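You operate a simulated robot arm through the tools that you are given. There is no shell and no other tool.

You run a simulated robot arm. Do the job below in one go: nothing can be reset, and whatever is moved stays where it is left.

Task
Strike the small tray level and tip the overflow into the green crate.
Fine: use the batten; the small tray ends on the table; batten and silver tray go back. Set down upright: batten.

Only the result counts: the job must be done as asked and must still hold three seconds after the hand-in. Knocking over, shifting, dropping, spilling or breaking anything else fails it.

Robot
A 6-joint arm with a two-finger gripper, fixed in place. Base frame: the origin is on the floor under the middle of its stand, x ahead of it, y to its left, z up; the work surface is at about z = 80. Lengths are in cm, angles in degrees, forces in N, time in s.
It reaches about 163.7 cm from its shoulder. Its first joint turns from -166.0 to 166.0 degrees. Payload 3.43 kg.
Tool frame: the origin (TCP) lies between the finger pads and is the grasp point; the fingertips stand 2 cm ahead of it; z points along the fingers, y is the line along which they close. The gripper opens to 19 cm; its body begins 24.8 cm behind the TCP.
Orientation is that of the tool frame in the base frame, as [roll, pitch, yaw] about the fixed x, y, z axes, in that order (R = Rz(yaw) Ry(pitch) Rx(roll)). With the fingers straight down and closing along the base's y, the tool's x points along the base's -x, its y along +y and its z along -z.

Tools
- The arm moves only by the tool step_arm. Its argument "motion" is a list of rows, each a list of 7 numbers: the gripper command, from -1 (fully open) to 1 (shut), values between in proportion, then the shift along the tool's x, y, z in cm, then the turn, a rotation vector about the tool's x, y, z in degrees. In form: [[gripper, x, y, z, wx, wy, wz], ...]. A call has 1 to 20 rows; each row is the pose to reach, as a shift and turn from the pose commanded when the call began, along the tool's axes at that moment. Each row takes 0.2 s and may step no farther than 5 cm and 8.6 degrees from the row before; otherwise, or with a gripper value out of range, the whole call is refused. A pose out of reach is approached as far as the arm can. The call stops where the force on the tool passes 40 N (or 10 N more than at its start, if that is more) or the arm is blocked; 0.2 s more then pass. Each finger travels about 4.5 cm/s and halts on what it meets, pressing with about 34 N; the grip force reading is that of the motor and also rises with nothing between the fingers. The clock runs only during rows and for 0.2 s after the last one: add rows that repeat a pose to give the fingers time. It gives the time, the measured TCP pose, the force on the tool (base axes), the opening and the grip force at its end, in the units of the frame above (readings bear some noise), with the torque about the TCP (base axes, N m) and any sound that the robot's microphone picked up.
- Cameras (640 x 400 px; columns grow to the right, rows downward): "scene" is fixed at [20.9, 64.74, 156.37]; the picture's right is [-0.85, -0.53, 0.00], its down [-0.33, 0.52, -0.79] and it looks along [0.42, -0.67, -0.61] (base axes); focal length 281 px, centre (320, 200). "wrist" rides on the gripper at [7, -0.8, -28.8] in the tool frame; the picture's right is [0.12, 0.99, 0.00], its down [-0.96, 0.12, -0.25] and it looks along [-0.25, 0.03, 0.97] (tool axes); focal length 261 px, centre (320, 200). There is no depth. A picture from a camera that has moved, and an enlarged one, comes with that camera's place and axes in the base frame and with its lens. The place of the scene camera against the robot may be out by one fixed shift of up to 1.8 cm in any direction.
- get_image(camera): a new picture of that camera. It takes no simulated time.
- raise_lower(by): slides the trunk up (or, below 0, down) by that many cm; the arm rides with it, the base frame stays. It gives what a move gives, with no picture.
- zoom(camera, box): a new picture of the part [left, top, right, bottom] of that camera's present view, enlarged. It takes no simulated time.
- close_job(): hands the job in; it is judged then, once.

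Nothing tells you positions but the pictures and the camera data. Unless the task says otherwise, let go and move clear before handing in.

The tools are called after "Call:" as name(argument=value, ...) on one line, values as JSON. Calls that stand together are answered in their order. step_arm: Moves the arm, as the interface text tells. Its arguments: {"type":"object","properties":{"motion":{"type":"array","items":{"type":"array","items":{"type":"number"}}}},"required":["motion"]} The other tools are called the same way: raise_lower (by) moves the trunk up or down; get_image (camera) takes a picture; zoom (camera, box) takes an enlarged picture of a part of a camera's view; close_job () hands the job in.

At the start:

```text
clock: 0.0
tool_pos: [65.34, -16.83, 119.26]
orientation: [180.0, 0.0, -180.0]
contact_force: [0.6, -0.5, -0.2]
moment: [-0.02, 0.0, -0.02]
gripper_width: 19.01
grip_force: 0.0
trunk travel left (down, up): [-15.0, 9.0]
```

scene: 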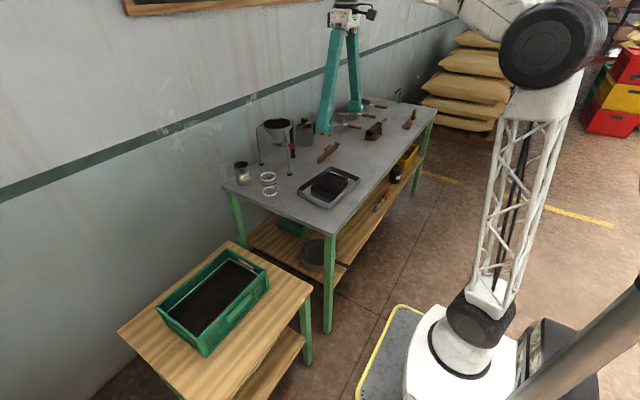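
wrist: 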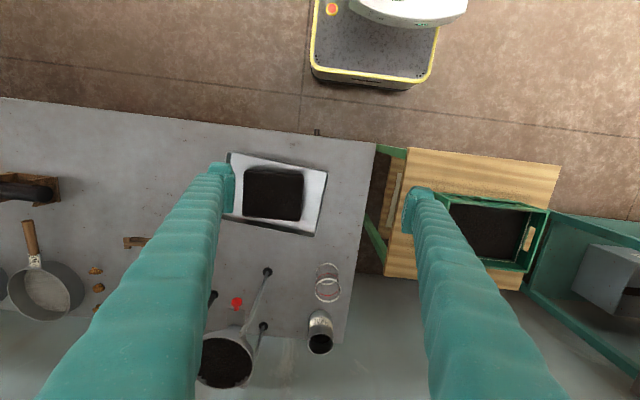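

I see a steel table with a silver tray holding a small tray heaped with dark soil, a few wooden tools, and a green crate on a lower wooden stand. I'll look closer before moving.

Call:
zoom(camera="scene", box=[220, 80, 440, 220])

Call:
zoom(camera="scene", box=[280, 150, 380, 215])

Call:
zoom(camera="wrist", box=[0, 130, 240, 330])

Call:
zoom(camera="wrist", box=[200, 130, 360, 250])

```text
2.86 times, centred on (330, 150) of scene
camera zoom: at [20.9, 64.74, 156.37], right [-0.85, -0.53, 0.0], down [-0.33, 0.52, -0.79], along [0.42, -0.67, -0.61], focal length 803 px, centre (291, 343)
```

zoom: 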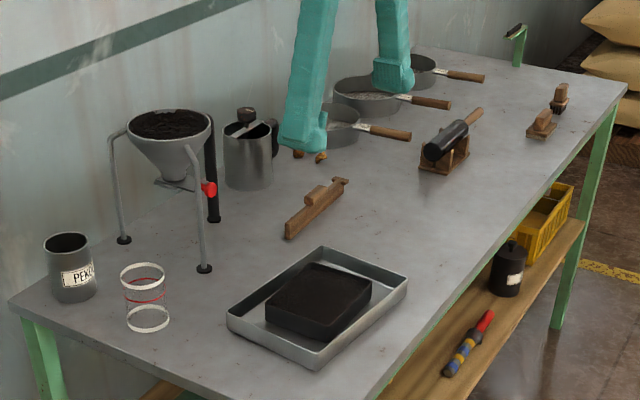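

```text
6.15 times, centred on (330, 182) of scene
camera zoom: at [20.9, 64.74, 156.37], right [-0.85, -0.53, 0.0], down [-0.33, 0.52, -0.79], along [0.42, -0.67, -0.61], focal length 1730 px, centre (258, 308)
```

zoom: 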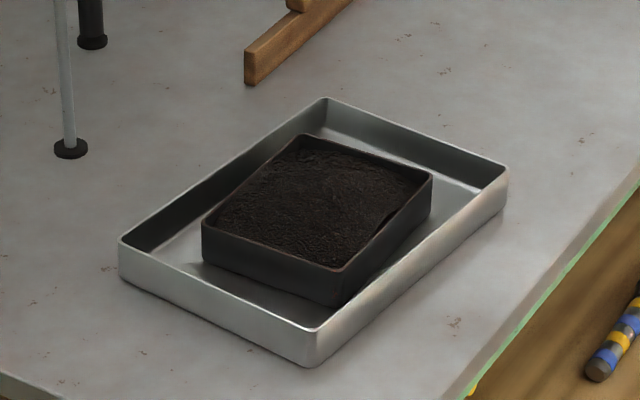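

```text
2.00 times, centred on (120, 230) of wrist
camera zoom: at [58.26, -17.67, 148.08], right [-0.12, 0.99, 0.0], down [0.96, 0.12, 0.25], along [0.25, 0.03, -0.97], focal length 521 px, centre (720, 140)
```

zoom: 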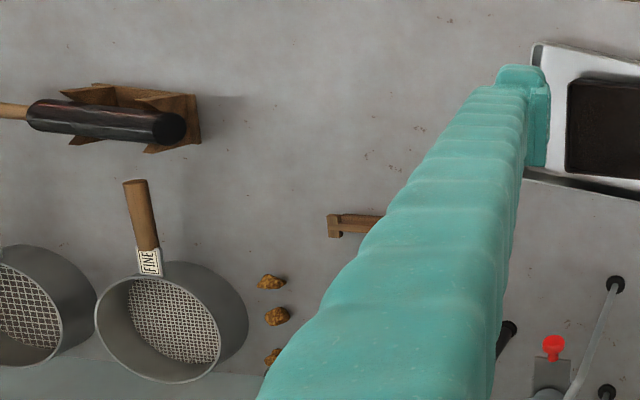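

```text
3.33 times, centred on (280, 190) of wrist
camera zoom: at [58.26, -17.67, 148.08], right [-0.12, 0.99, 0.0], down [0.96, 0.12, 0.25], along [0.25, 0.03, -0.97], focal length 869 px, centre (453, 233)
```

zoom: 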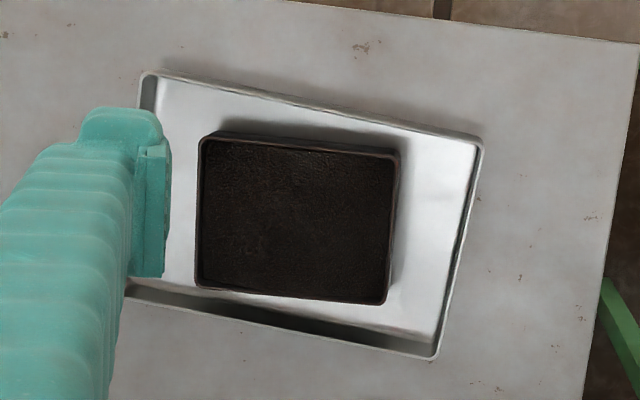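

The black small tray is in the silver tray around (75, -27), and the batten appears to lie along y at about x = 92, y from -47 to -69. I'll move the wrist camera over it for a clearer look.

Call:
step_arm(motion=[[-1, -1.5, -4.2, 0, 0, 0, 0], [-1, -3, -8.4, 0, 0, 0, 0], [-1, -4.5, -12.6, 0, 0, 0, 0], [-1, -6, -16.8, 0, 0, 0, 0], [-1, -7.5, -21, 0, 0, 0, 0], [-1, -9, -25.2, 0, 0, 0, 0], [-1, -10.5, -29.4, 0, 0, 0, 0], [-1, -12, -33.6, 0, 0, 0, 0], [-1, -13.5, -37.8, 0, 0, 0, 0], [-1, -15, -42, 0, 0, 0, 0], [-1, -15, -42, 0, 0, 0, 0]])

Call:
get_image(camera="wrist")

Call:
get_image(camera="scene")

```text
clock: 2.4
tool_pos: [77.65, -56.68, 115.49]
orientation: [-179.8, 0.3, -179.9]
contact_force: [-0.1, 0.3, -0.1]
moment: [0.04, -0.02, 0.0]
gripper_width: 18.98
grip_force: 0.0
out of reach, approached as far as the arm can: row 8, 9, 10, 11
trunk travel left (down, up): [-15.0, 9.0]
```

```text
taken
camera wrist: at [70.41, -57.45, 144.28], right [-0.12, 0.99, 0.0], down [0.96, 0.12, 0.25], along [0.25, 0.03, -0.97], focal length 261 px, centre (320, 200)
```

wrist: 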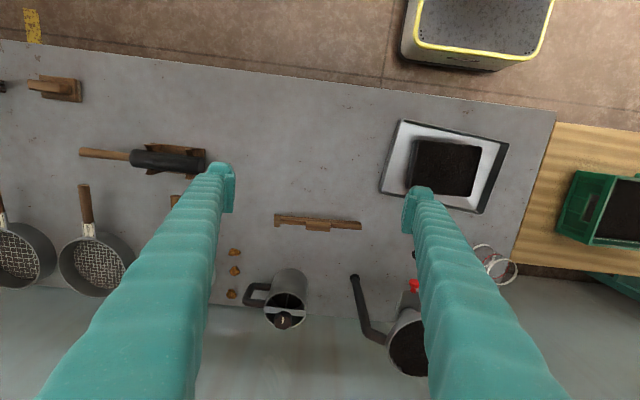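

```text
taken
```

scene: 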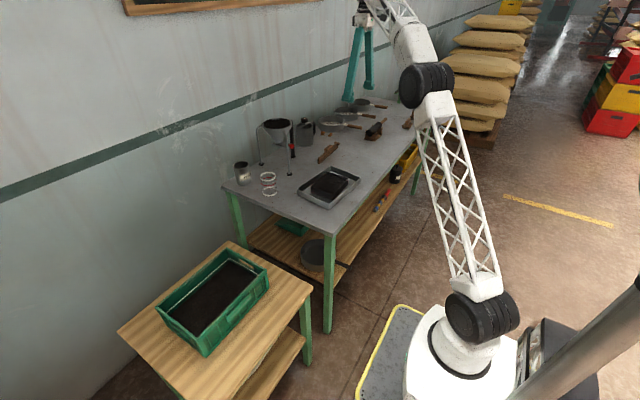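

The arm hit its reach limit at this height, but the batten is now in view between the fingers. I'll zoom in on it and on the trays.

Call:
zoom(camera="wrist", box=[250, 180, 390, 260])

Call:
zoom(camera="wrist", box=[370, 105, 530, 225])

Call:
zoom(camera="scene", box=[290, 120, 370, 170])

Call:
zoom(camera="scene", box=[110, 230, 320, 370])

```text
4.57 times, centred on (320, 220) of wrist
camera zoom: at [70.41, -57.45, 144.28], right [-0.12, 0.99, 0.0], down [0.96, 0.12, 0.25], along [0.25, 0.03, -0.97], focal length 1192 px, centre (320, 109)
```

zoom: 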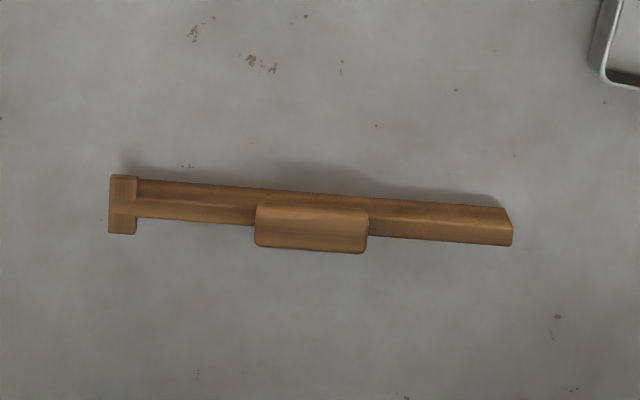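

```text
3.33 times, centred on (450, 165) of wrist
camera zoom: at [70.41, -57.45, 144.28], right [-0.12, 0.99, 0.0], down [0.96, 0.12, 0.25], along [0.25, 0.03, -0.97], focal length 869 px, centre (-113, 317)
```

zoom: 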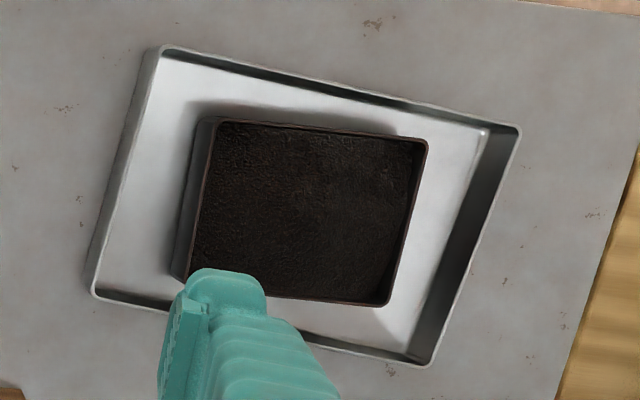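

```text
8.00 times, centred on (330, 145) of scene
camera zoom: at [20.9, 64.74, 156.37], right [-0.85, -0.53, 0.0], down [-0.33, 0.52, -0.79], along [0.42, -0.67, -0.61], focal length 2249 px, centre (240, 640)
```

zoom: 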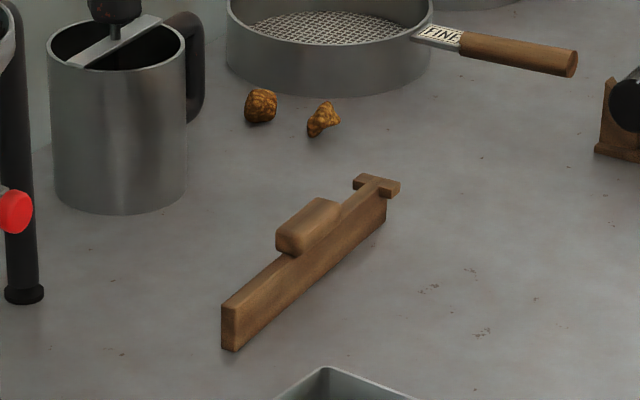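

```text
2.86 times, centred on (215, 300) of scene
camera zoom: at [20.9, 64.74, 156.37], right [-0.85, -0.53, 0.0], down [-0.33, 0.52, -0.79], along [0.42, -0.67, -0.61], focal length 803 px, centre (620, -86)
```

zoom: 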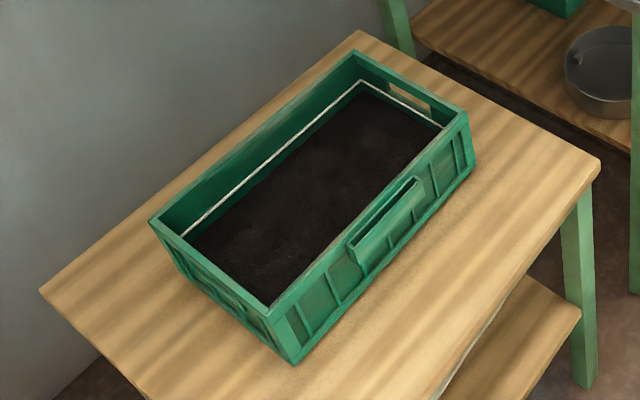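

The batten stands on edge, about 22 cm long, with a grip block at roughly (92.4, -55.2). The small tray is at about (75, -27.8) and the silver tray is about 25 × 17.4. I'll raise the trunk for more reach at viewing height, then check the pose.

Call:
raise_lower(by=9)

Call:
step_arm(motion=[[-1, 0, 0, 2, 0, 0, 0], [-1, 0, 0, 4, 0, 0, 0], [-1, 0, 0, 4, 0, 0, 0]])

```text
clock: 3.6
tool_pos: [77.47, -56.65, 124.57]
orientation: [-179.8, 0.3, -180.0]
contact_force: [-0.1, -0.1, -0.2]
moment: [0.01, 0.02, 0.01]
gripper_width: 19.01
grip_force: 0.0
trunk travel left (down, up): [-24.0, 0.0]
```

```text
clock: 4.5
tool_pos: [77.54, -56.99, 120.4]
orientation: [-179.8, 0.2, 179.9]
contact_force: [-0.7, -0.2, -1.0]
moment: [-0.02, 0.02, -0.02]
gripper_width: 19.02
grip_force: 0.0
trunk travel left (down, up): [-24.0, 0.0]
```

The commanded pose follows the actual one, so I can continue from here. Next I'll turn the gripper about 88° so it closes across the batten, narrow the opening, and move above the handle block.

Call:
step_arm(motion=[[-0.5, -1.35, 0.15, 1, 0, 0, 8], [0, -2.7, 0.3, 2, 0, 0, 16], [0.37, -4.05, 0.4, 3, 0, 0, 24], [0.37, -5.4, 0.5, 5, 0, 0, 32], [0.37, -6.75, 0.7, 7, 0, 0, 40], [0.37, -8.1, 0.8, 9, 0, 0, 48], [0.37, -9.45, 1.0, 11, 0, 0, 56], [0.37, -10.8, 1.1, 13, 0, 0, 64], [0.37, -12.15, 1.3, 14, 0, 0, 72], [0.37, -13.5, 1.4, 15, 0, 0, 80], [0.37, -14.8, 1.5, 16, 0, 0, 88], [0.37, -14.8, 1.5, 16, 0, 0, 88]])

Call:
get_image(camera="wrist")

Call:
get_image(camera="scene")

```text
clock: 7.0
tool_pos: [92.63, -55.25, 104.88]
orientation: [179.7, 0.2, 92.1]
contact_force: [0.4, 0.2, -0.1]
moment: [0.0, 0.0, 0.02]
gripper_width: 5.99
grip_force: 0.1
trunk travel left (down, up): [-24.0, 0.0]
```

```text
taken
camera wrist: at [91.38, -48.15, 133.54], right [0.99, 0.15, 0.0], down [0.15, -0.96, 0.25], along [0.04, -0.25, -0.97], focal length 261 px, centre (320, 200)
```

wrist: 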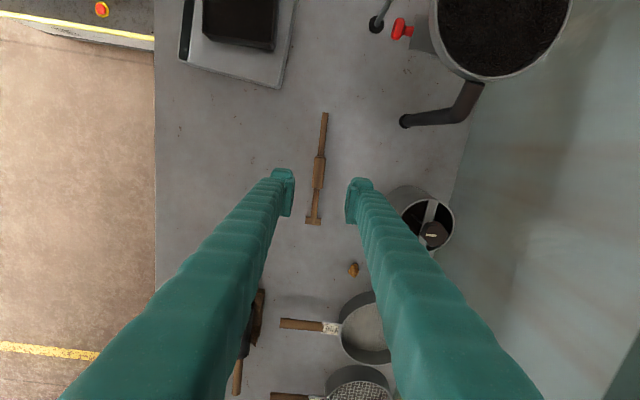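

```text
taken
```

scene: 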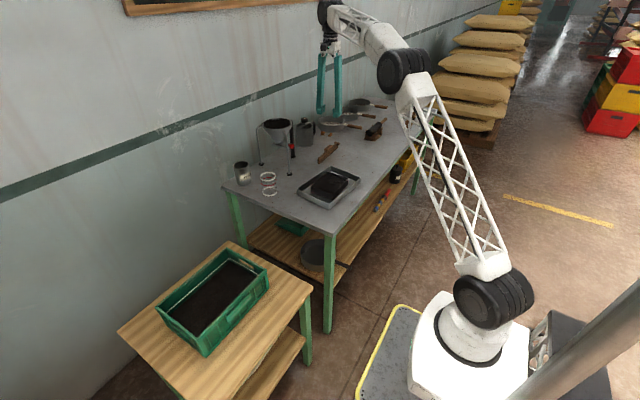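

The gripper is now above the batten with the fingers either side of it. I'll zoom in to refine the batten's place and angle.

Call:
zoom(camera="wrist", box=[260, 100, 380, 240])

Call:
zoom(camera="wrist", box=[170, 0, 310, 100])

Call:
zoom(camera="scene", box=[290, 90, 370, 170])

```text
2.86 times, centred on (320, 170) of wrist
camera zoom: at [91.38, -48.15, 133.54], right [0.99, 0.15, 0.0], down [0.15, -0.96, 0.25], along [0.04, -0.25, -0.97], focal length 745 px, centre (320, 286)
```

zoom: 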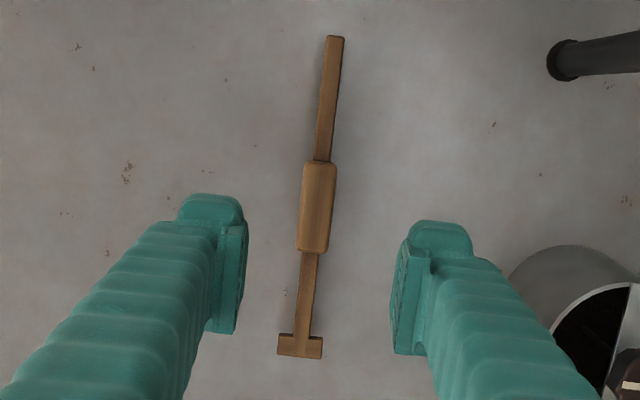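

```text
4.00 times, centred on (240, 50) of wrist
camera zoom: at [91.38, -48.15, 133.54], right [0.99, 0.15, 0.0], down [0.15, -0.96, 0.25], along [0.04, -0.25, -0.97], focal length 1043 px, centre (640, 800)
```

zoom: 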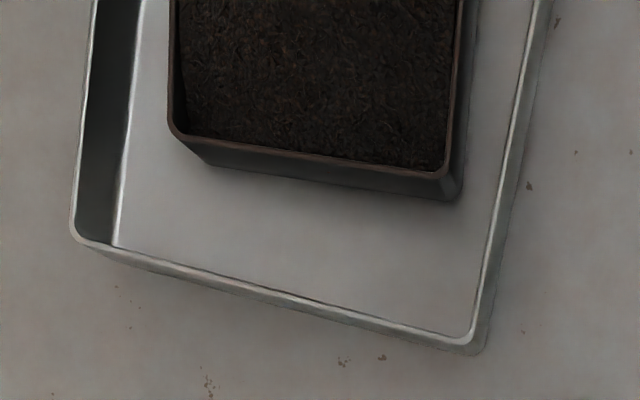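

```text
5.00 times, centred on (330, 130) of scene
camera zoom: at [20.9, 64.74, 156.37], right [-0.85, -0.53, 0.0], down [-0.33, 0.52, -0.79], along [0.42, -0.67, -0.61], focal length 1406 px, centre (270, 550)
```

zoom: 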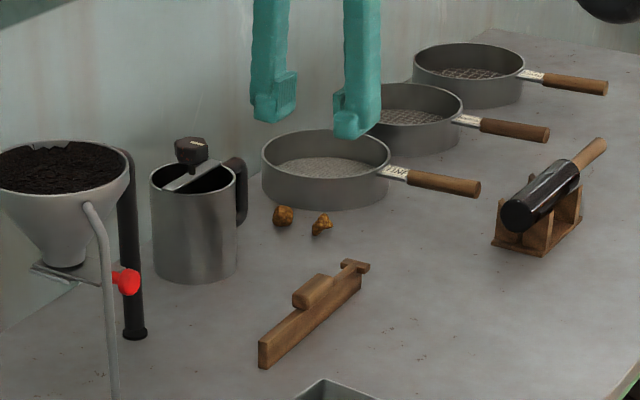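

The handle block is about 2.1 × 5.8 cm and centred near (92.4, -55.5), well lined up with the gripper. I'll descend with the tips just below the block, still open.

Call:
step_arm(motion=[[0.37, -0.1, -0.1, 4, 0, 0, 0], [0.37, -0.2, -0.2, 8, 0, 0, 0], [0.37, -0.2, -0.2, 12, 0, 0, 0], [0.37, -0.2, -0.2, 15, 0, 0, 0], [0.37, -0.2, -0.2, 17, 0, 0, 0], [0.37, -0.2, -0.2, 18, 0, 0, 0], [0.37, -0.2, -0.2, 18, 0, 0, 0]])

Call:
get_image(camera="wrist")

Call:
zoom(camera="scene", box=[290, 110, 370, 170])

```text
clock: 8.7
tool_pos: [91.91, -55.6, 86.76]
orientation: [179.8, 0.3, 91.9]
contact_force: [0.2, -0.7, 0.0]
moment: [0.02, 0.01, 0.02]
gripper_width: 6.0
grip_force: 0.0
trunk travel left (down, up): [-24.0, 0.0]
```

```text
taken
camera wrist: at [90.83, -48.48, 115.53], right [0.99, 0.15, 0.0], down [0.15, -0.96, 0.25], along [0.04, -0.25, -0.97], focal length 261 px, centre (320, 200)
```

wrist: 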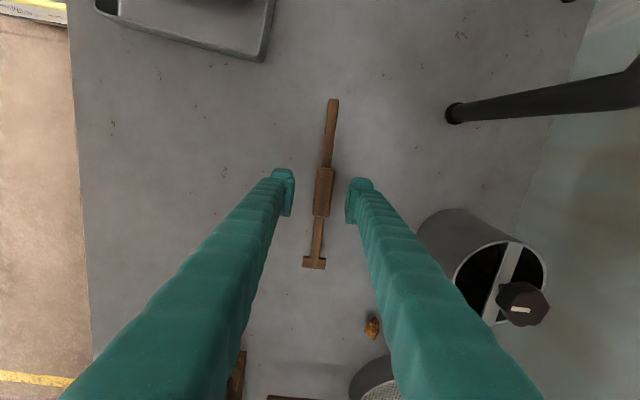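

```text
6.67 times, centred on (330, 140) of scene
camera zoom: at [20.9, 64.74, 156.37], right [-0.85, -0.53, 0.0], down [-0.33, 0.52, -0.79], along [0.42, -0.67, -0.61], focal length 1874 px, centre (253, 600)
```

zoom: 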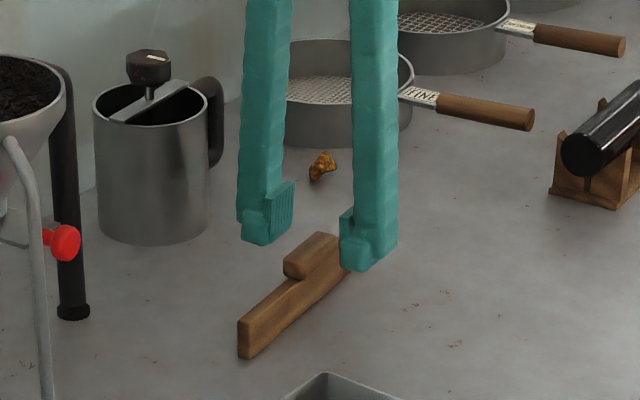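

The block sits about 0.4 cm to the +x side of the finger midline, so I'll centre on it and go down to grip height.

Call:
step_arm(motion=[[0.37, 0.1, 0.25, 0.5, 0, 0, 0], [0.37, 0.2, 0.4, 1.0, 0, 0, 0], [0.37, 0.2, 0.4, 1.5, 0, 0, 0], [0.37, 0.2, 0.4, 2.0, 0, 0, 0], [0.37, 0.2, 0.4, 2.0, 0, 0, 0]])

Call:
zoom(camera="wrist", box=[260, 80, 380, 290])

Call:
zoom(camera="scene", box=[300, 130, 360, 170])

```text
clock: 9.8
tool_pos: [92.67, -55.3, 84.77]
orientation: [179.8, 0.2, 91.9]
contact_force: [-0.4, -1.1, 0.1]
moment: [0.01, 0.02, 0.01]
gripper_width: 6.0
grip_force: 0.0
trunk travel left (down, up): [-24.0, 0.0]
```

```text
1.90 times, centred on (320, 185) of wrist
camera zoom: at [91.39, -48.16, 113.45], right [0.99, 0.15, 0.0], down [0.15, -0.96, 0.25], along [0.04, -0.25, -0.97], focal length 496 px, centre (320, 229)
```

zoom: 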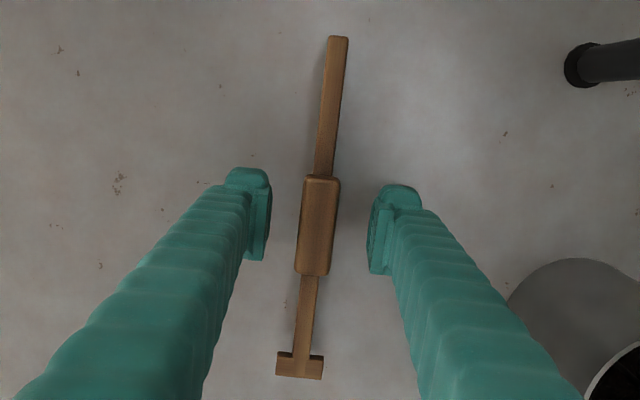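

```text
10.00 times, centred on (330, 150) of scene
camera zoom: at [20.9, 64.74, 156.37], right [-0.85, -0.53, 0.0], down [-0.33, 0.52, -0.79], along [0.42, -0.67, -0.61], focal length 2811 px, centre (220, 700)
```

zoom: 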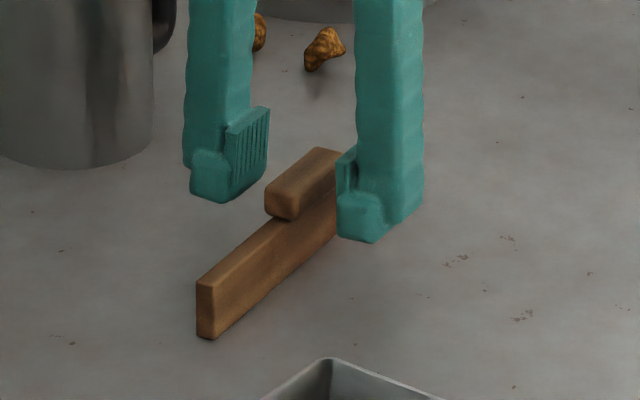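

The block is now midway between the pads with the tips just below it. I'll close on the handle.

Call:
step_arm(motion=[[1, 0, 0, 0, 0, 0, 0], [1, 0, 0, 0, 0, 0, 0], [1, 0, 0, 0, 0, 0, 0], [1, 0, 0, 0, 0, 0, 0], [1, 0, 0, 0, 0, 0, 0], [1, 0, 0, 0, 0, 0, 0]])

Call:
zoom(camera="wrist", box=[260, 80, 380, 290])

Call:
zoom(camera="scene", box=[300, 130, 360, 170])

```text
clock: 11.2
tool_pos: [92.59, -55.21, 84.7]
orientation: [179.8, 0.2, 92.0]
contact_force: [-0.4, 1.1, -0.8]
moment: [0.02, 0.02, 0.04]
gripper_width: 2.06
grip_force: 34.1
trunk travel left (down, up): [-24.0, 0.0]
```

```text
1.90 times, centred on (320, 185) of wrist
camera zoom: at [91.39, -48.17, 113.47], right [0.99, 0.15, 0.0], down [0.15, -0.96, 0.25], along [0.04, -0.25, -0.97], focal length 496 px, centre (320, 229)
```

zoom: 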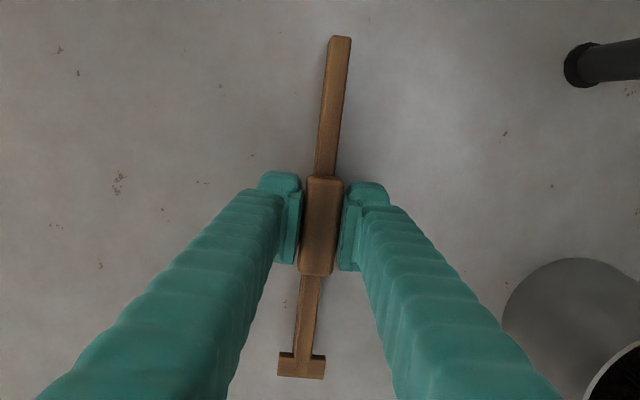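

```text
10.00 times, centred on (330, 150) of scene
camera zoom: at [20.9, 64.74, 156.37], right [-0.85, -0.53, 0.0], down [-0.33, 0.52, -0.79], along [0.42, -0.67, -0.61], focal length 2811 px, centre (220, 700)
```

zoom: 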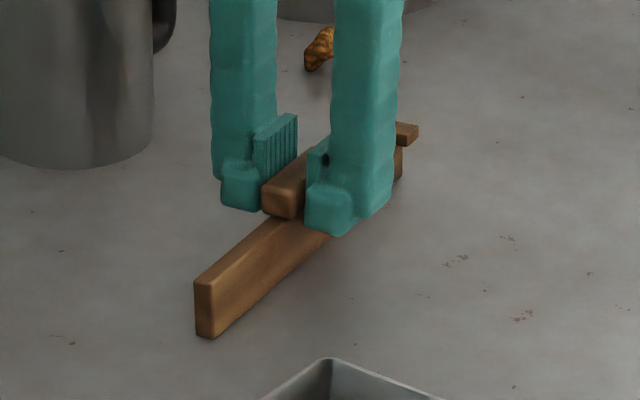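

The batten is held (opening 2.06 cm, 34 N). I'll lift it, move it toward the robot first so it stays clear of the funnel, then move it over to the near edge of the small tray.

Call:
step_arm(motion=[[1, 0, 0, -1, 0, 0, 0], [1, 0, 0, -3, 0, 0, 0], [1, 0, 0, -7, 0, 0, 0], [1, 0, 0, -11, 0, 0, 0], [1, 0, 0, -15, 0, 0, 0], [1, 0, -4, -15, 0, 0, 0], [1, 0, -8, -15, 0, 0, 0], [1, 0, -12, -15, 0, 0, 0], [1, 0, -16, -15, 0, 0, 0], [1, 0, -20, -15, 0, 0, 0], [1, 0, -23.6, -15, 0, 0, 0], [1, 4, -23.6, -15, 0, 0, 0], [1, 8, -23.6, -15, 0, 0, 0], [1, 12, -23.6, -15, 0, 0, 0], [1, 16, -23.6, -15, 0, 0, 0], [1, 20, -23.6, -15, 0, 0, 0], [1, 24, -23.6, -15, 0, 0, 0], [1, 28.3, -23.6, -15, 0, 0, 0], [1, 28.3, -23.6, -15, 0, 0, 0]])

Call:
get_image(camera="wrist")

Call:
get_image(camera="scene")

```text
clock: 15.2
tool_pos: [68.11, -27.41, 99.55]
orientation: [179.8, 0.1, 92.0]
contact_force: [1.0, 0.4, -0.8]
moment: [-0.02, -0.01, 0.0]
gripper_width: 2.05
grip_force: 33.7
trunk travel left (down, up): [-24.0, 0.0]
```

```text
taken
camera wrist: at [66.94, -20.4, 128.32], right [0.99, 0.15, 0.0], down [0.15, -0.96, 0.25], along [0.04, -0.25, -0.97], focal length 261 px, centre (320, 200)
```

wrist: 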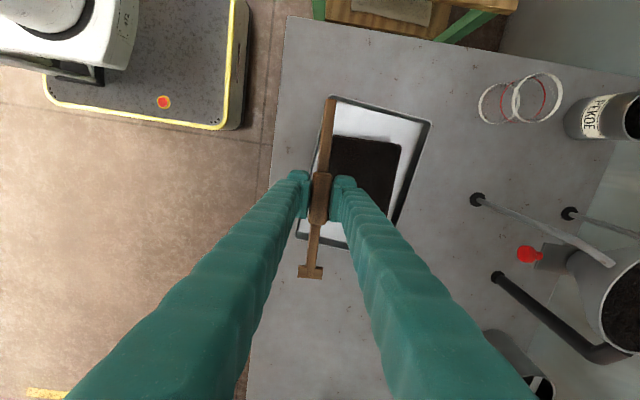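

```text
taken
```

scene: 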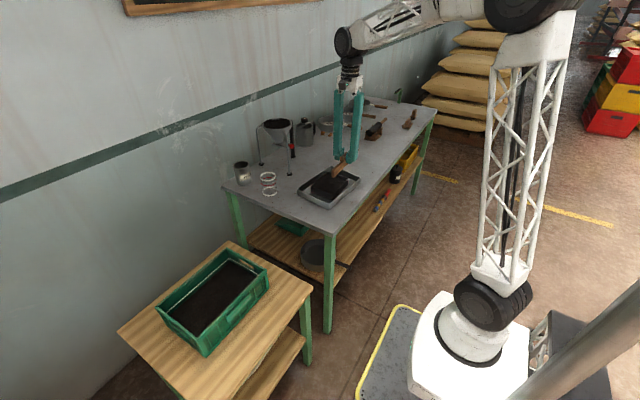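

The batten is above the near edge of the small tray. I'll zoom in on both views to check the heap, the rim and the alignment.

Call:
zoom(camera="wrist", box=[260, 80, 460, 280])

Call:
zoom(camera="scene", box=[290, 140, 370, 220])

```text
2.00 times, centred on (360, 180) of wrist
camera zoom: at [66.94, -20.4, 128.32], right [0.99, 0.15, 0.0], down [0.15, -0.96, 0.25], along [0.04, -0.25, -0.97], focal length 521 px, centre (240, 240)
```

zoom: 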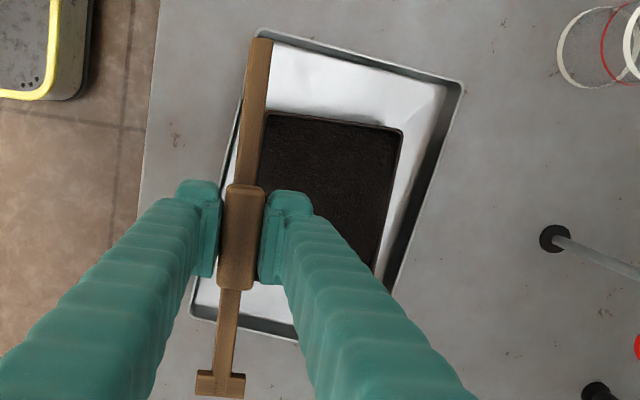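

```text
5.00 times, centred on (330, 180) of scene
camera zoom: at [20.9, 64.74, 156.37], right [-0.85, -0.53, 0.0], down [-0.33, 0.52, -0.79], along [0.42, -0.67, -0.61], focal length 1406 px, centre (270, 300)
```

zoom: 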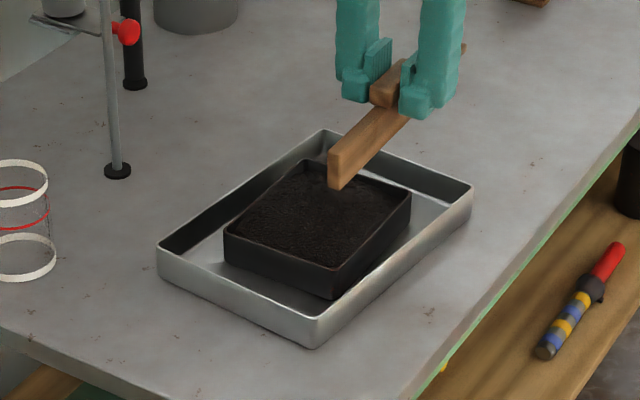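

The small tray's far corner reads about (80.6, -20.3), which matches my earlier estimates. The rim should be near z = 84. I'll shift the bar over the near rim and descend in stages, watching the force.

Call:
step_arm(motion=[[1, 0, 0.6, 2, 0, 0, 0], [1, 0, 1.1, 4, 0, 0, 0], [1, 0, 1.1, 6, 0, 0, 0], [1, 0, 1.1, 8, 0, 0, 0], [1, 0, 1.1, 9, 0, 0, 0], [1, 0, 1.1, 9.5, 0, 0, 0], [1, 0, 1.1, 9.5, 0, 0, 0], [1, 0, 1.1, 9.5, 0, 0, 0]])

Call:
zoom(camera="wrist", box=[260, 80, 460, 280])

Call:
zoom(camera="scene", box=[295, 150, 365, 210])

```text
clock: 17.1
tool_pos: [69.16, -27.84, 90.09]
orientation: [179.7, 0.2, 92.0]
contact_force: [0.4, 1.2, -0.6]
moment: [-0.01, 0.01, 0.0]
gripper_width: 2.06
grip_force: 33.5
trunk travel left (down, up): [-24.0, 0.0]
```

```text
2.00 times, centred on (360, 180) of wrist
camera zoom: at [67.96, -20.66, 118.82], right [0.99, 0.15, 0.0], down [0.15, -0.96, 0.25], along [0.04, -0.25, -0.97], focal length 521 px, centre (240, 240)
```

zoom: 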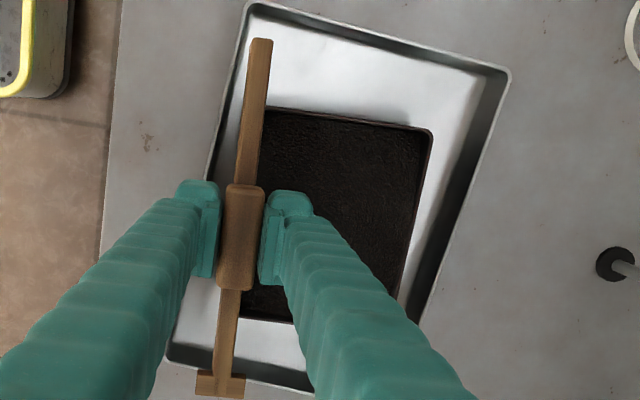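

```text
6.67 times, centred on (330, 180) of scene
camera zoom: at [20.9, 64.74, 156.37], right [-0.85, -0.53, 0.0], down [-0.33, 0.52, -0.79], along [0.42, -0.67, -0.61], focal length 1874 px, centre (253, 333)
```

zoom: 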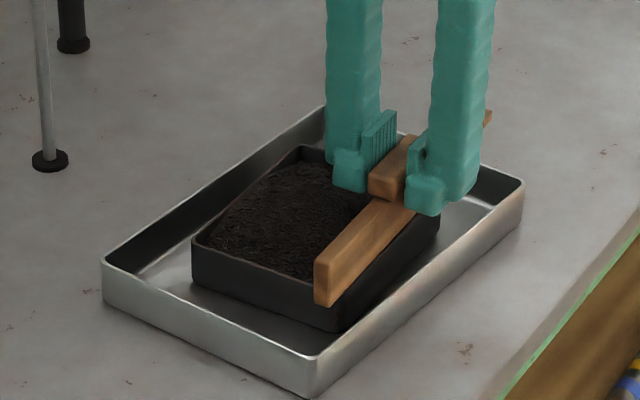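

The tea heap is mounded and the bar is over the near rim, about 1.5 cm above it. I'll continue down in small steps.

Call:
step_arm(motion=[[1, 0, 0, 0.2, 0, 0, 0], [1, 0, 0, 0.4, 0, 0, 0], [1, 0, 0, 0.6, 0, 0, 0], [1, 0, 0, 0.8, 0, 0, 0], [1, 0, 0, 0.8, 0, 0, 0]])

Call:
zoom(camera="scene", box=[305, 160, 355, 210])

```text
clock: 18.2
tool_pos: [69.17, -27.73, 89.3]
orientation: [179.8, 0.2, 92.1]
contact_force: [0.5, 0.4, -0.9]
moment: [0.03, 0.01, -0.03]
gripper_width: 2.06
grip_force: 33.9
trunk travel left (down, up): [-24.0, 0.0]
```

```text
8.00 times, centred on (330, 185) of scene
camera zoom: at [20.9, 64.74, 156.37], right [-0.85, -0.53, 0.0], down [-0.33, 0.52, -0.79], along [0.42, -0.67, -0.61], focal length 2249 px, centre (240, 320)
```

zoom: 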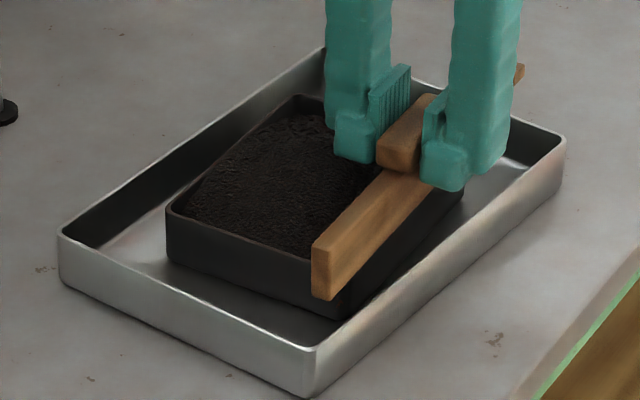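

No contact yet, with the bar bottom at about 84.7. I'll keep easing down in 0.1 cm steps.

Call:
step_arm(motion=[[1, 0, 0, 0.1, 0, 0, 0], [1, 0, 0, 0.2, 0, 0, 0], [1, 0, 0, 0.3, 0, 0, 0], [1, 0, 0, 0.4, 0, 0, 0], [1, 0, 0, 0.4, 0, 0, 0]])

```text
clock: 19.4
tool_pos: [69.1, -27.79, 88.87]
orientation: [179.9, 0.2, 92.0]
contact_force: [-1.3, -0.2, -1.5]
moment: [-0.01, 0.0, 0.01]
gripper_width: 2.08
grip_force: 33.9
trunk travel left (down, up): [-24.0, 0.0]
```

Call:
step_arm(motion=[[1, 0, 0, 0.1, 0, 0, 0], [1, 0, 0, 0.2, 0, 0, 0], [1, 0, 0, 0.2, 0, 0, 0]])

Call:
zoom(camera="scene", box=[315, 170, 355, 205])

```text
clock: 20.2
tool_pos: [69.17, -27.8, 88.59]
orientation: [179.8, 0.1, 92.1]
contact_force: [-0.2, 0.3, 1.1]
moment: [0.04, -0.03, 0.04]
gripper_width: 2.07
grip_force: 33.9
trunk travel left (down, up): [-24.0, 0.0]
```

```text
11.43 times, centred on (335, 188) of scene
camera zoom: at [20.9, 64.74, 156.37], right [-0.85, -0.53, 0.0], down [-0.33, 0.52, -0.79], along [0.42, -0.67, -0.61], focal length 3213 px, centre (149, 343)
```

zoom: 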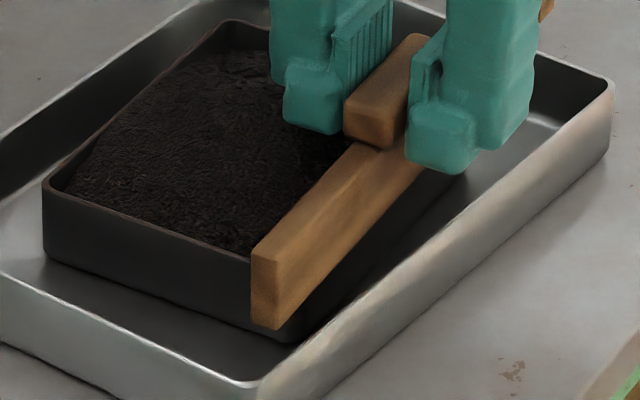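

Call:
step_arm(motion=[[1, 0, 0, 0.1, 0, 0, 0], [1, 0, 0, 0.1, 0, 0, 0]])

Call:
step_arm(motion=[[1, 0, 0, 0.1, 0, 0, 0], [1, 0, 0, 0.1, 0, 0, 0]])

```text
clock: 20.9
tool_pos: [69.15, -27.81, 88.63]
orientation: [179.7, 0.2, 92.0]
contact_force: [-0.9, -0.2, 16.2]
moment: [0.13, -0.04, -0.01]
gripper_width: 2.06
grip_force: 33.9
trunk travel left (down, up): [-24.0, 0.0]
```

```text
clock: 21.4
tool_pos: [69.25, -27.79, 88.54]
orientation: [179.8, 0.1, 92.0]
contact_force: [-2.7, -3.7, 27.6]
moment: [-0.07, 0.02, 0.05]
gripper_width: 2.09
grip_force: 33.7
trunk travel left (down, up): [-24.0, 0.0]
```

The bar has met the rim: force builds from about z = 88.85. I'll back off so only a light pressure remains.

Call:
step_arm(motion=[[1, 0, 0, -0.14, 0, 0, 0], [1, 0, 0, -0.14, 0, 0, 0]])

Call:
zoom(camera="scene", box=[315, 170, 355, 205])

Call:
zoom(camera="wrist", box=[260, 80, 460, 280])

```text
clock: 22.1
tool_pos: [69.04, -27.8, 88.43]
orientation: [179.8, 0.2, 92.0]
contact_force: [-3.7, 1.1, 14.5]
moment: [-0.08, 0.13, -0.08]
gripper_width: 2.05
grip_force: 33.3
trunk travel left (down, up): [-24.0, 0.0]
```

```text
11.43 times, centred on (335, 188) of scene
camera zoom: at [20.9, 64.74, 156.37], right [-0.85, -0.53, 0.0], down [-0.33, 0.52, -0.79], along [0.42, -0.67, -0.61], focal length 3213 px, centre (149, 343)
```

zoom: 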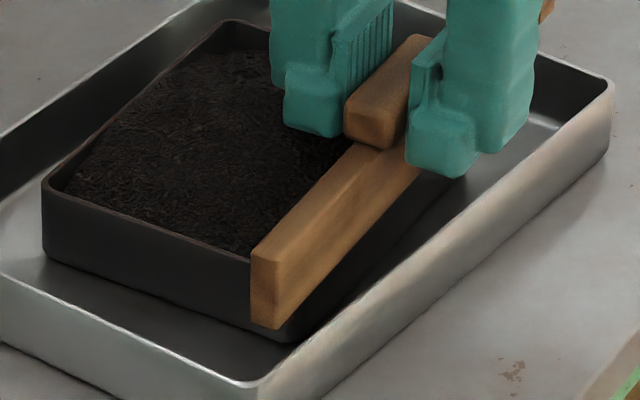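

```text
2.00 times, centred on (360, 180) of wrist
camera zoom: at [67.96, -20.67, 117.21], right [0.99, 0.15, 0.0], down [0.15, -0.96, 0.25], along [0.04, -0.25, -0.97], focal length 521 px, centre (240, 240)
```

zoom: 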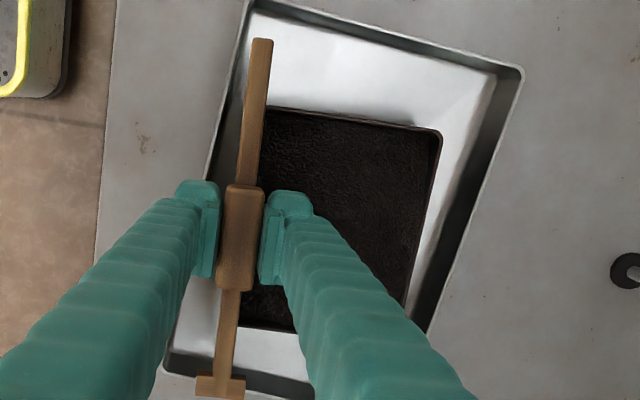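

Call:
step_arm(motion=[[1, 0, 0, -0.08, 0, 0, 0], [1, 0, 0, -0.08, 0, 0, 0], [1, 0, 0, -0.08, 0, 0, 0]])

```text
clock: 22.9
tool_pos: [69.35, -27.78, 88.56]
orientation: [179.8, 0.2, 92.2]
contact_force: [0.3, -0.1, -1.3]
moment: [-0.01, -0.01, 0.01]
gripper_width: 2.06
grip_force: 33.8
trunk travel left (down, up): [-24.0, 0.0]
```

Contact is now just at zero. I'll set a light pressure and start the sweep slowly toward +x, a few cm per call, checking the force.

Call:
step_arm(motion=[[1, 0, 0, 0.03, 0, 0, 0], [1, 0, 0.4, 0.03, 0, 0, 0], [1, 0, 0.8, 0.03, 0, 0, 0], [1, 0, 1.2, 0.03, 0, 0, 0], [1, 0, 1.6, 0.03, 0, 0, 0], [1, 0, 2.0, 0.03, 0, 0, 0], [1, 0, 2.4, 0.03, 0, 0, 0]])

Call:
zoom(camera="scene", box=[305, 160, 360, 210])

Call:
zoom(camera="wrist", box=[260, 80, 460, 280])

```text
clock: 24.4
tool_pos: [71.64, -27.69, 88.68]
orientation: [179.8, 0.1, 92.0]
contact_force: [-0.6, 0.0, -0.7]
moment: [0.03, -0.02, 0.02]
gripper_width: 2.04
grip_force: 33.6
trunk travel left (down, up): [-24.0, 0.0]
```

```text
8.00 times, centred on (332, 185) of scene
camera zoom: at [20.9, 64.74, 156.37], right [-0.85, -0.53, 0.0], down [-0.33, 0.52, -0.79], along [0.42, -0.67, -0.61], focal length 2249 px, centre (220, 320)
```

zoom: 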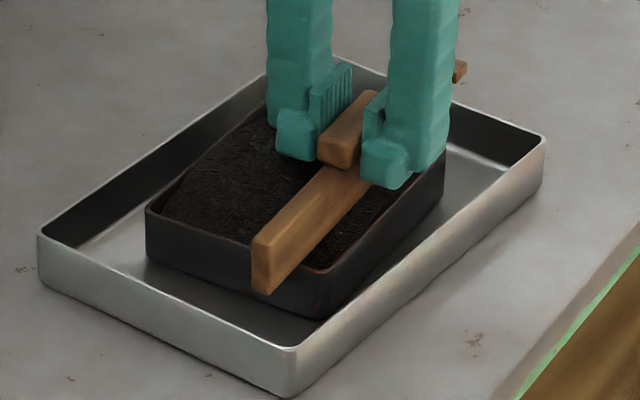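

```text
2.00 times, centred on (360, 180) of wrist
camera zoom: at [70.4, -20.63, 117.33], right [0.99, 0.15, 0.0], down [0.15, -0.96, 0.25], along [0.04, -0.25, -0.97], focal length 521 px, centre (240, 240)
```

zoom: 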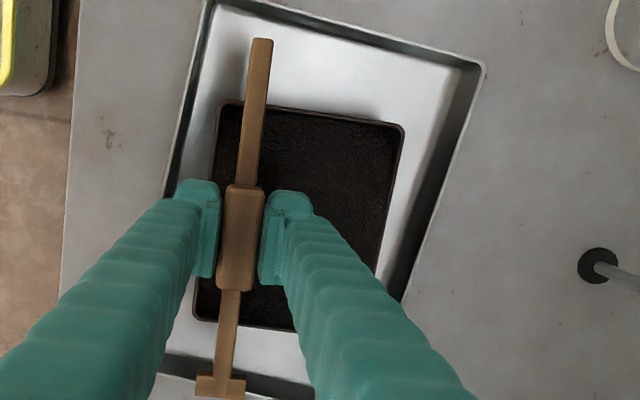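

The bar is sliding freely with no force, so it may be a hair above the rim. I'll lower it slightly until I feel light contact, then continue.

Call:
step_arm(motion=[[1, 0, 0, 0.05, 0, 0, 0], [1, 0, 0, 0.05, 0, 0, 0]])

```text
clock: 25.1
tool_pos: [71.55, -27.73, 88.47]
orientation: [179.8, 0.2, 92.1]
contact_force: [-0.2, -0.9, -1.0]
moment: [0.01, 0.0, -0.01]
gripper_width: 2.07
grip_force: 33.9
trunk travel left (down, up): [-24.0, 0.0]
```

Call:
step_arm(motion=[[1, 0, 0, 0.05, 0, 0, 0], [1, 0, 0, 0.05, 0, 0, 0]])

```text
clock: 25.6
tool_pos: [71.58, -27.84, 88.45]
orientation: [179.7, 0.2, 92.0]
contact_force: [0.9, 1.0, 5.7]
moment: [0.14, -0.03, 0.03]
gripper_width: 2.07
grip_force: 33.9
trunk travel left (down, up): [-24.0, 0.0]
```

Light contact is confirmed (about 6 N), so the first 2.4 cm went about 0.1 cm high. I'll finish this pass forward at this level and then repeat a full pass from the near rim.

Call:
step_arm(motion=[[1, 0, 0.4, 0, 0, 0, 0], [1, 0, 0.8, 0, 0, 0, 0], [1, 0, 1.2, 0, 0, 0, 0], [1, 0, 1.6, 0, 0, 0, 0], [1, 0, 2.0, 0, 0, 0, 0], [1, 0, 2.4, 0, 0, 0, 0], [1, 0, 2.8, 0, 0, 0, 0], [1, 0, 3.2, 0, 0, 0, 0]])

Call:
zoom(camera="scene", box=[305, 160, 360, 210])

```text
clock: 27.4
tool_pos: [74.81, -27.66, 88.41]
orientation: [179.7, 0.2, 92.0]
contact_force: [-2.2, 0.4, 7.8]
moment: [-0.01, 0.12, 0.0]
gripper_width: 2.07
grip_force: 33.9
trunk travel left (down, up): [-24.0, 0.0]
```

```text
8.00 times, centred on (332, 185) of scene
camera zoom: at [20.9, 64.74, 156.37], right [-0.85, -0.53, 0.0], down [-0.33, 0.52, -0.79], along [0.42, -0.67, -0.61], focal length 2249 px, centre (220, 320)
```

zoom: 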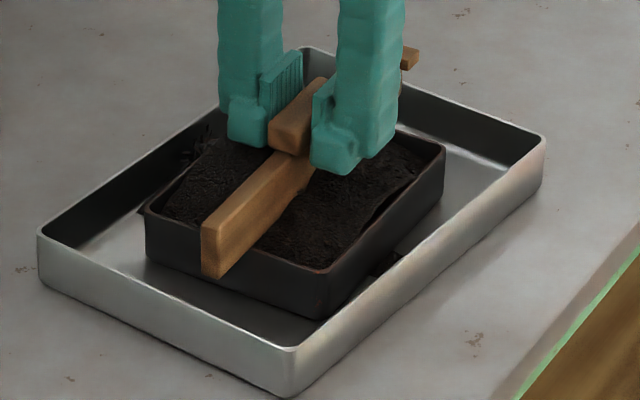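

The sweep is working and the force stays light (about 8 N). I'll continue to the far edge.

Call:
step_arm(motion=[[1, 0, 0.4, 0, 0, 0, 0], [1, 0, 0.8, 0, 0, 0, 0], [1, 0, 1.2, 0, 0, 0, 0], [1, 0, 1.6, 0, 0, 0, 0], [1, 0, 2.0, 0, 0, 0, 0], [1, 0, 2.4, 0, 0, 0, 0], [1, 0, 2.8, 0, 0, 0, 0], [1, 0, 3.2, 0, 0, 0, 0]])

Call:
zoom(camera="scene", box=[305, 160, 360, 210])

Call:
zoom(camera="wrist", box=[260, 80, 460, 280])

```text
clock: 29.2
tool_pos: [78.01, -27.44, 88.49]
orientation: [179.9, 0.2, 92.1]
contact_force: [-3.9, 0.1, 7.6]
moment: [-0.01, 0.11, 0.02]
gripper_width: 2.05
grip_force: 33.9
trunk travel left (down, up): [-24.0, 0.0]
```

```text
8.00 times, centred on (332, 185) of scene
camera zoom: at [20.9, 64.74, 156.37], right [-0.85, -0.53, 0.0], down [-0.33, 0.52, -0.79], along [0.42, -0.67, -0.61], focal length 2249 px, centre (220, 320)
```

zoom: 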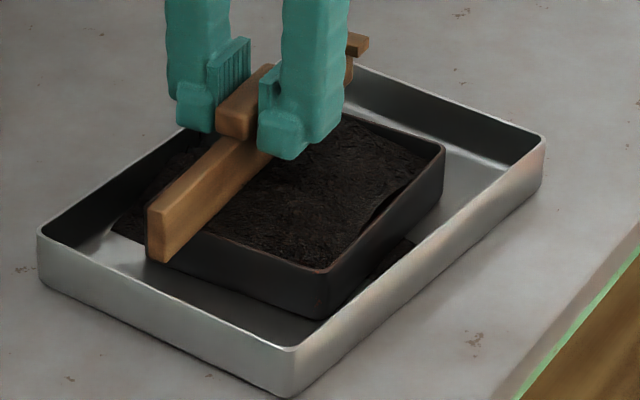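

```text
2.00 times, centred on (360, 180) of wrist
camera zoom: at [76.76, -20.25, 117.2], right [0.99, 0.15, 0.0], down [0.15, -0.96, 0.25], along [0.04, -0.25, -0.97], focal length 521 px, centre (240, 240)
```

zoom: 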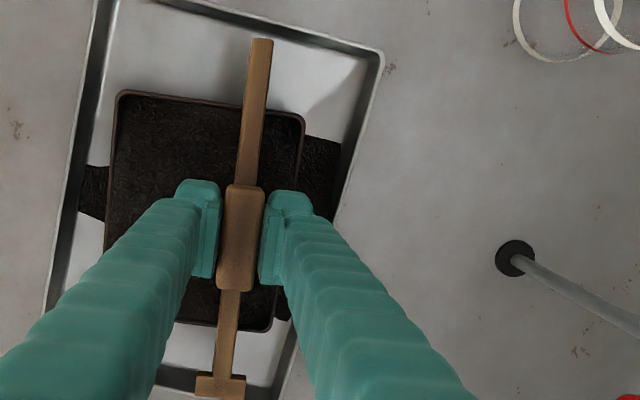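

Overflow has dropped into the silver tray on both sides of the small tray, none on the table that I can see. I'll run the bar off the far rim.

Call:
step_arm(motion=[[1, 0, 0.4, 0, 0, 0, 0], [1, 0, 0.8, 0, 0, 0, 0], [1, 0, 1.2, 0, 0, 0, 0], [1, 0, 1.6, 0, 0, 0, 0], [1, 0, 2.0, 0, 0, 0, 0], [1, 0, 2.4, 0, 0, 0, 0], [1, 0, 2.8, 0, 0, 0, 0], [1, 0, 3.1, 0, 0, 0, 0], [1, 0, 3.4, 0, 0, 0, 0]])

Call:
zoom(camera="scene", box=[300, 150, 360, 210])

Call:
zoom(camera="wrist", box=[220, 60, 420, 280])

```text
clock: 31.2
tool_pos: [81.54, -27.41, 88.45]
orientation: [179.8, 0.2, 92.0]
contact_force: [0.1, -0.1, 0.5]
moment: [0.02, -0.01, 0.05]
gripper_width: 2.06
grip_force: 33.6
trunk travel left (down, up): [-24.0, 0.0]
```

```text
6.67 times, centred on (330, 180) of scene
camera zoom: at [20.9, 64.74, 156.37], right [-0.85, -0.53, 0.0], down [-0.33, 0.52, -0.79], along [0.42, -0.67, -0.61], focal length 1874 px, centre (253, 333)
```

zoom: 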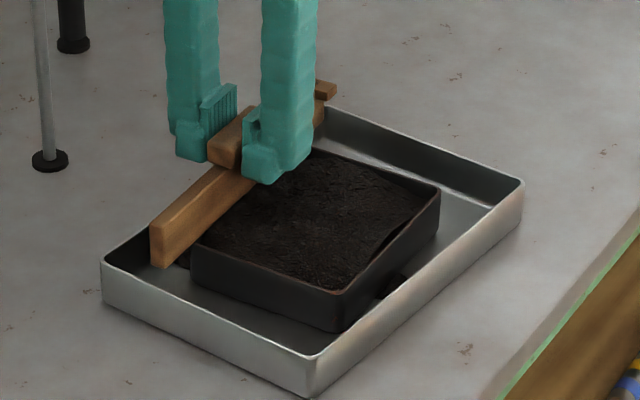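

```text
1.82 times, centred on (320, 170) of wrist
camera zoom: at [80.19, -20.32, 117.19], right [0.99, 0.15, 0.0], down [0.15, -0.96, 0.25], along [0.04, -0.25, -0.97], focal length 474 px, centre (320, 254)
```

zoom: 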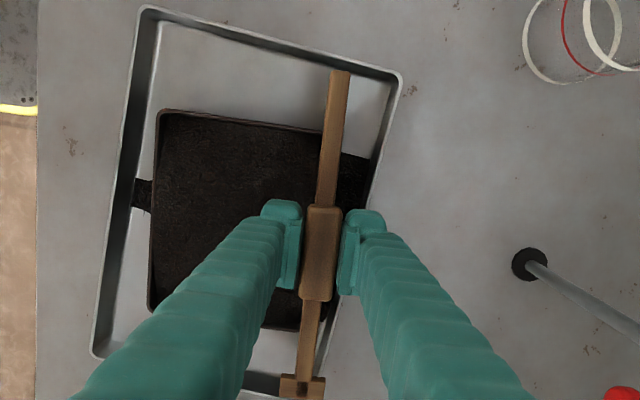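

The first pass is complete. I'll lift, go back to the near rim, and look at the surface before the second pass.

Call:
step_arm(motion=[[1, 0, 0, -1, 0, 0, 0], [1, 0, 0, -3, 0, 0, 0], [1, 0, 0, -6, 0, 0, 0], [1, 0, -3, -6, 0, 0, 0], [1, 0, -6, -6, 0, 0, 0], [1, 0, -9, -6, 0, 0, 0], [1, 0, -12, -6, 0, 0, 0], [1, 0, -15, -6, 0, 0, 0], [1, 0, -15, -6, 0, 0, 0]])

Call:
zoom(camera="scene", box=[305, 160, 360, 210])

Call:
zoom(camera="wrist", box=[260, 80, 460, 280])

```text
clock: 33.2
tool_pos: [66.37, -27.73, 94.19]
orientation: [179.8, 0.2, 92.0]
contact_force: [0.4, 0.1, -0.9]
moment: [-0.02, -0.03, 0.04]
gripper_width: 2.06
grip_force: 34.4
trunk travel left (down, up): [-24.0, 0.0]
```

```text
8.00 times, centred on (332, 185) of scene
camera zoom: at [20.9, 64.74, 156.37], right [-0.85, -0.53, 0.0], down [-0.33, 0.52, -0.79], along [0.42, -0.67, -0.61], focal length 2249 px, centre (220, 320)
```

zoom: 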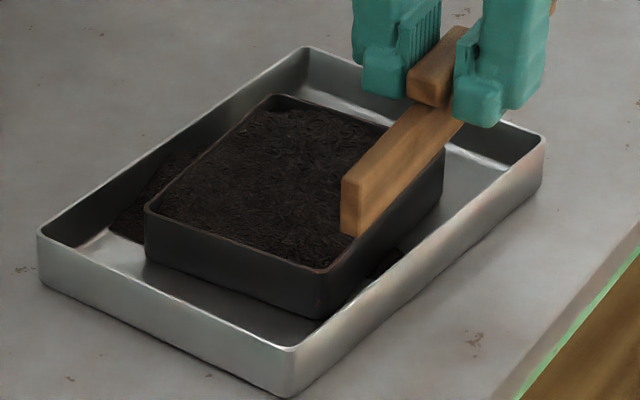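

```text
2.00 times, centred on (360, 180) of wrist
camera zoom: at [65.19, -20.61, 123.06], right [0.99, 0.15, 0.0], down [0.15, -0.96, 0.25], along [0.04, -0.25, -0.97], focal length 521 px, centre (240, 240)
```

zoom: 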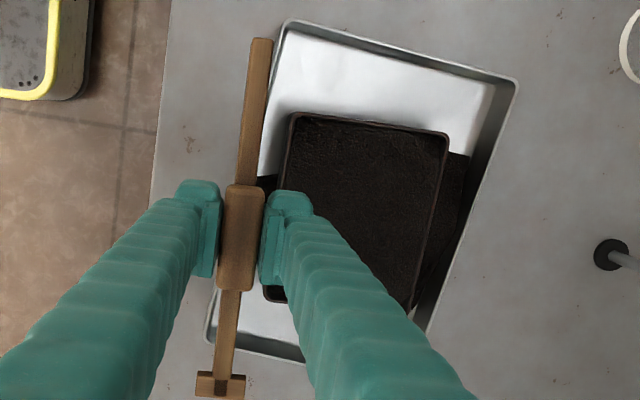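

The surface already looks level and the overflow lies in the silver tray. I'll make the second full pass at the same light-contact height.

Call:
step_arm(motion=[[1, 0, 1.2, 1, 0, 0, 0], [1, 0, 2.5, 2, 0, 0, 0], [1, 0, 2.5, 4, 0, 0, 0], [1, 0, 2.5, 5, 0, 0, 0], [1, 0, 2.5, 5.5, 0, 0, 0], [1, 0, 2.5, 5.8, 0, 0, 0], [1, 0, 2.5, 6, 0, 0, 0], [1, 0, 2.5, 6, 0, 0, 0]])

```text
clock: 35.0
tool_pos: [68.78, -27.79, 88.59]
orientation: [179.9, 0.1, 92.0]
contact_force: [0.2, -0.4, -1.1]
moment: [0.01, -0.03, 0.0]
gripper_width: 2.07
grip_force: 34.3
trunk travel left (down, up): [-24.0, 0.0]
```

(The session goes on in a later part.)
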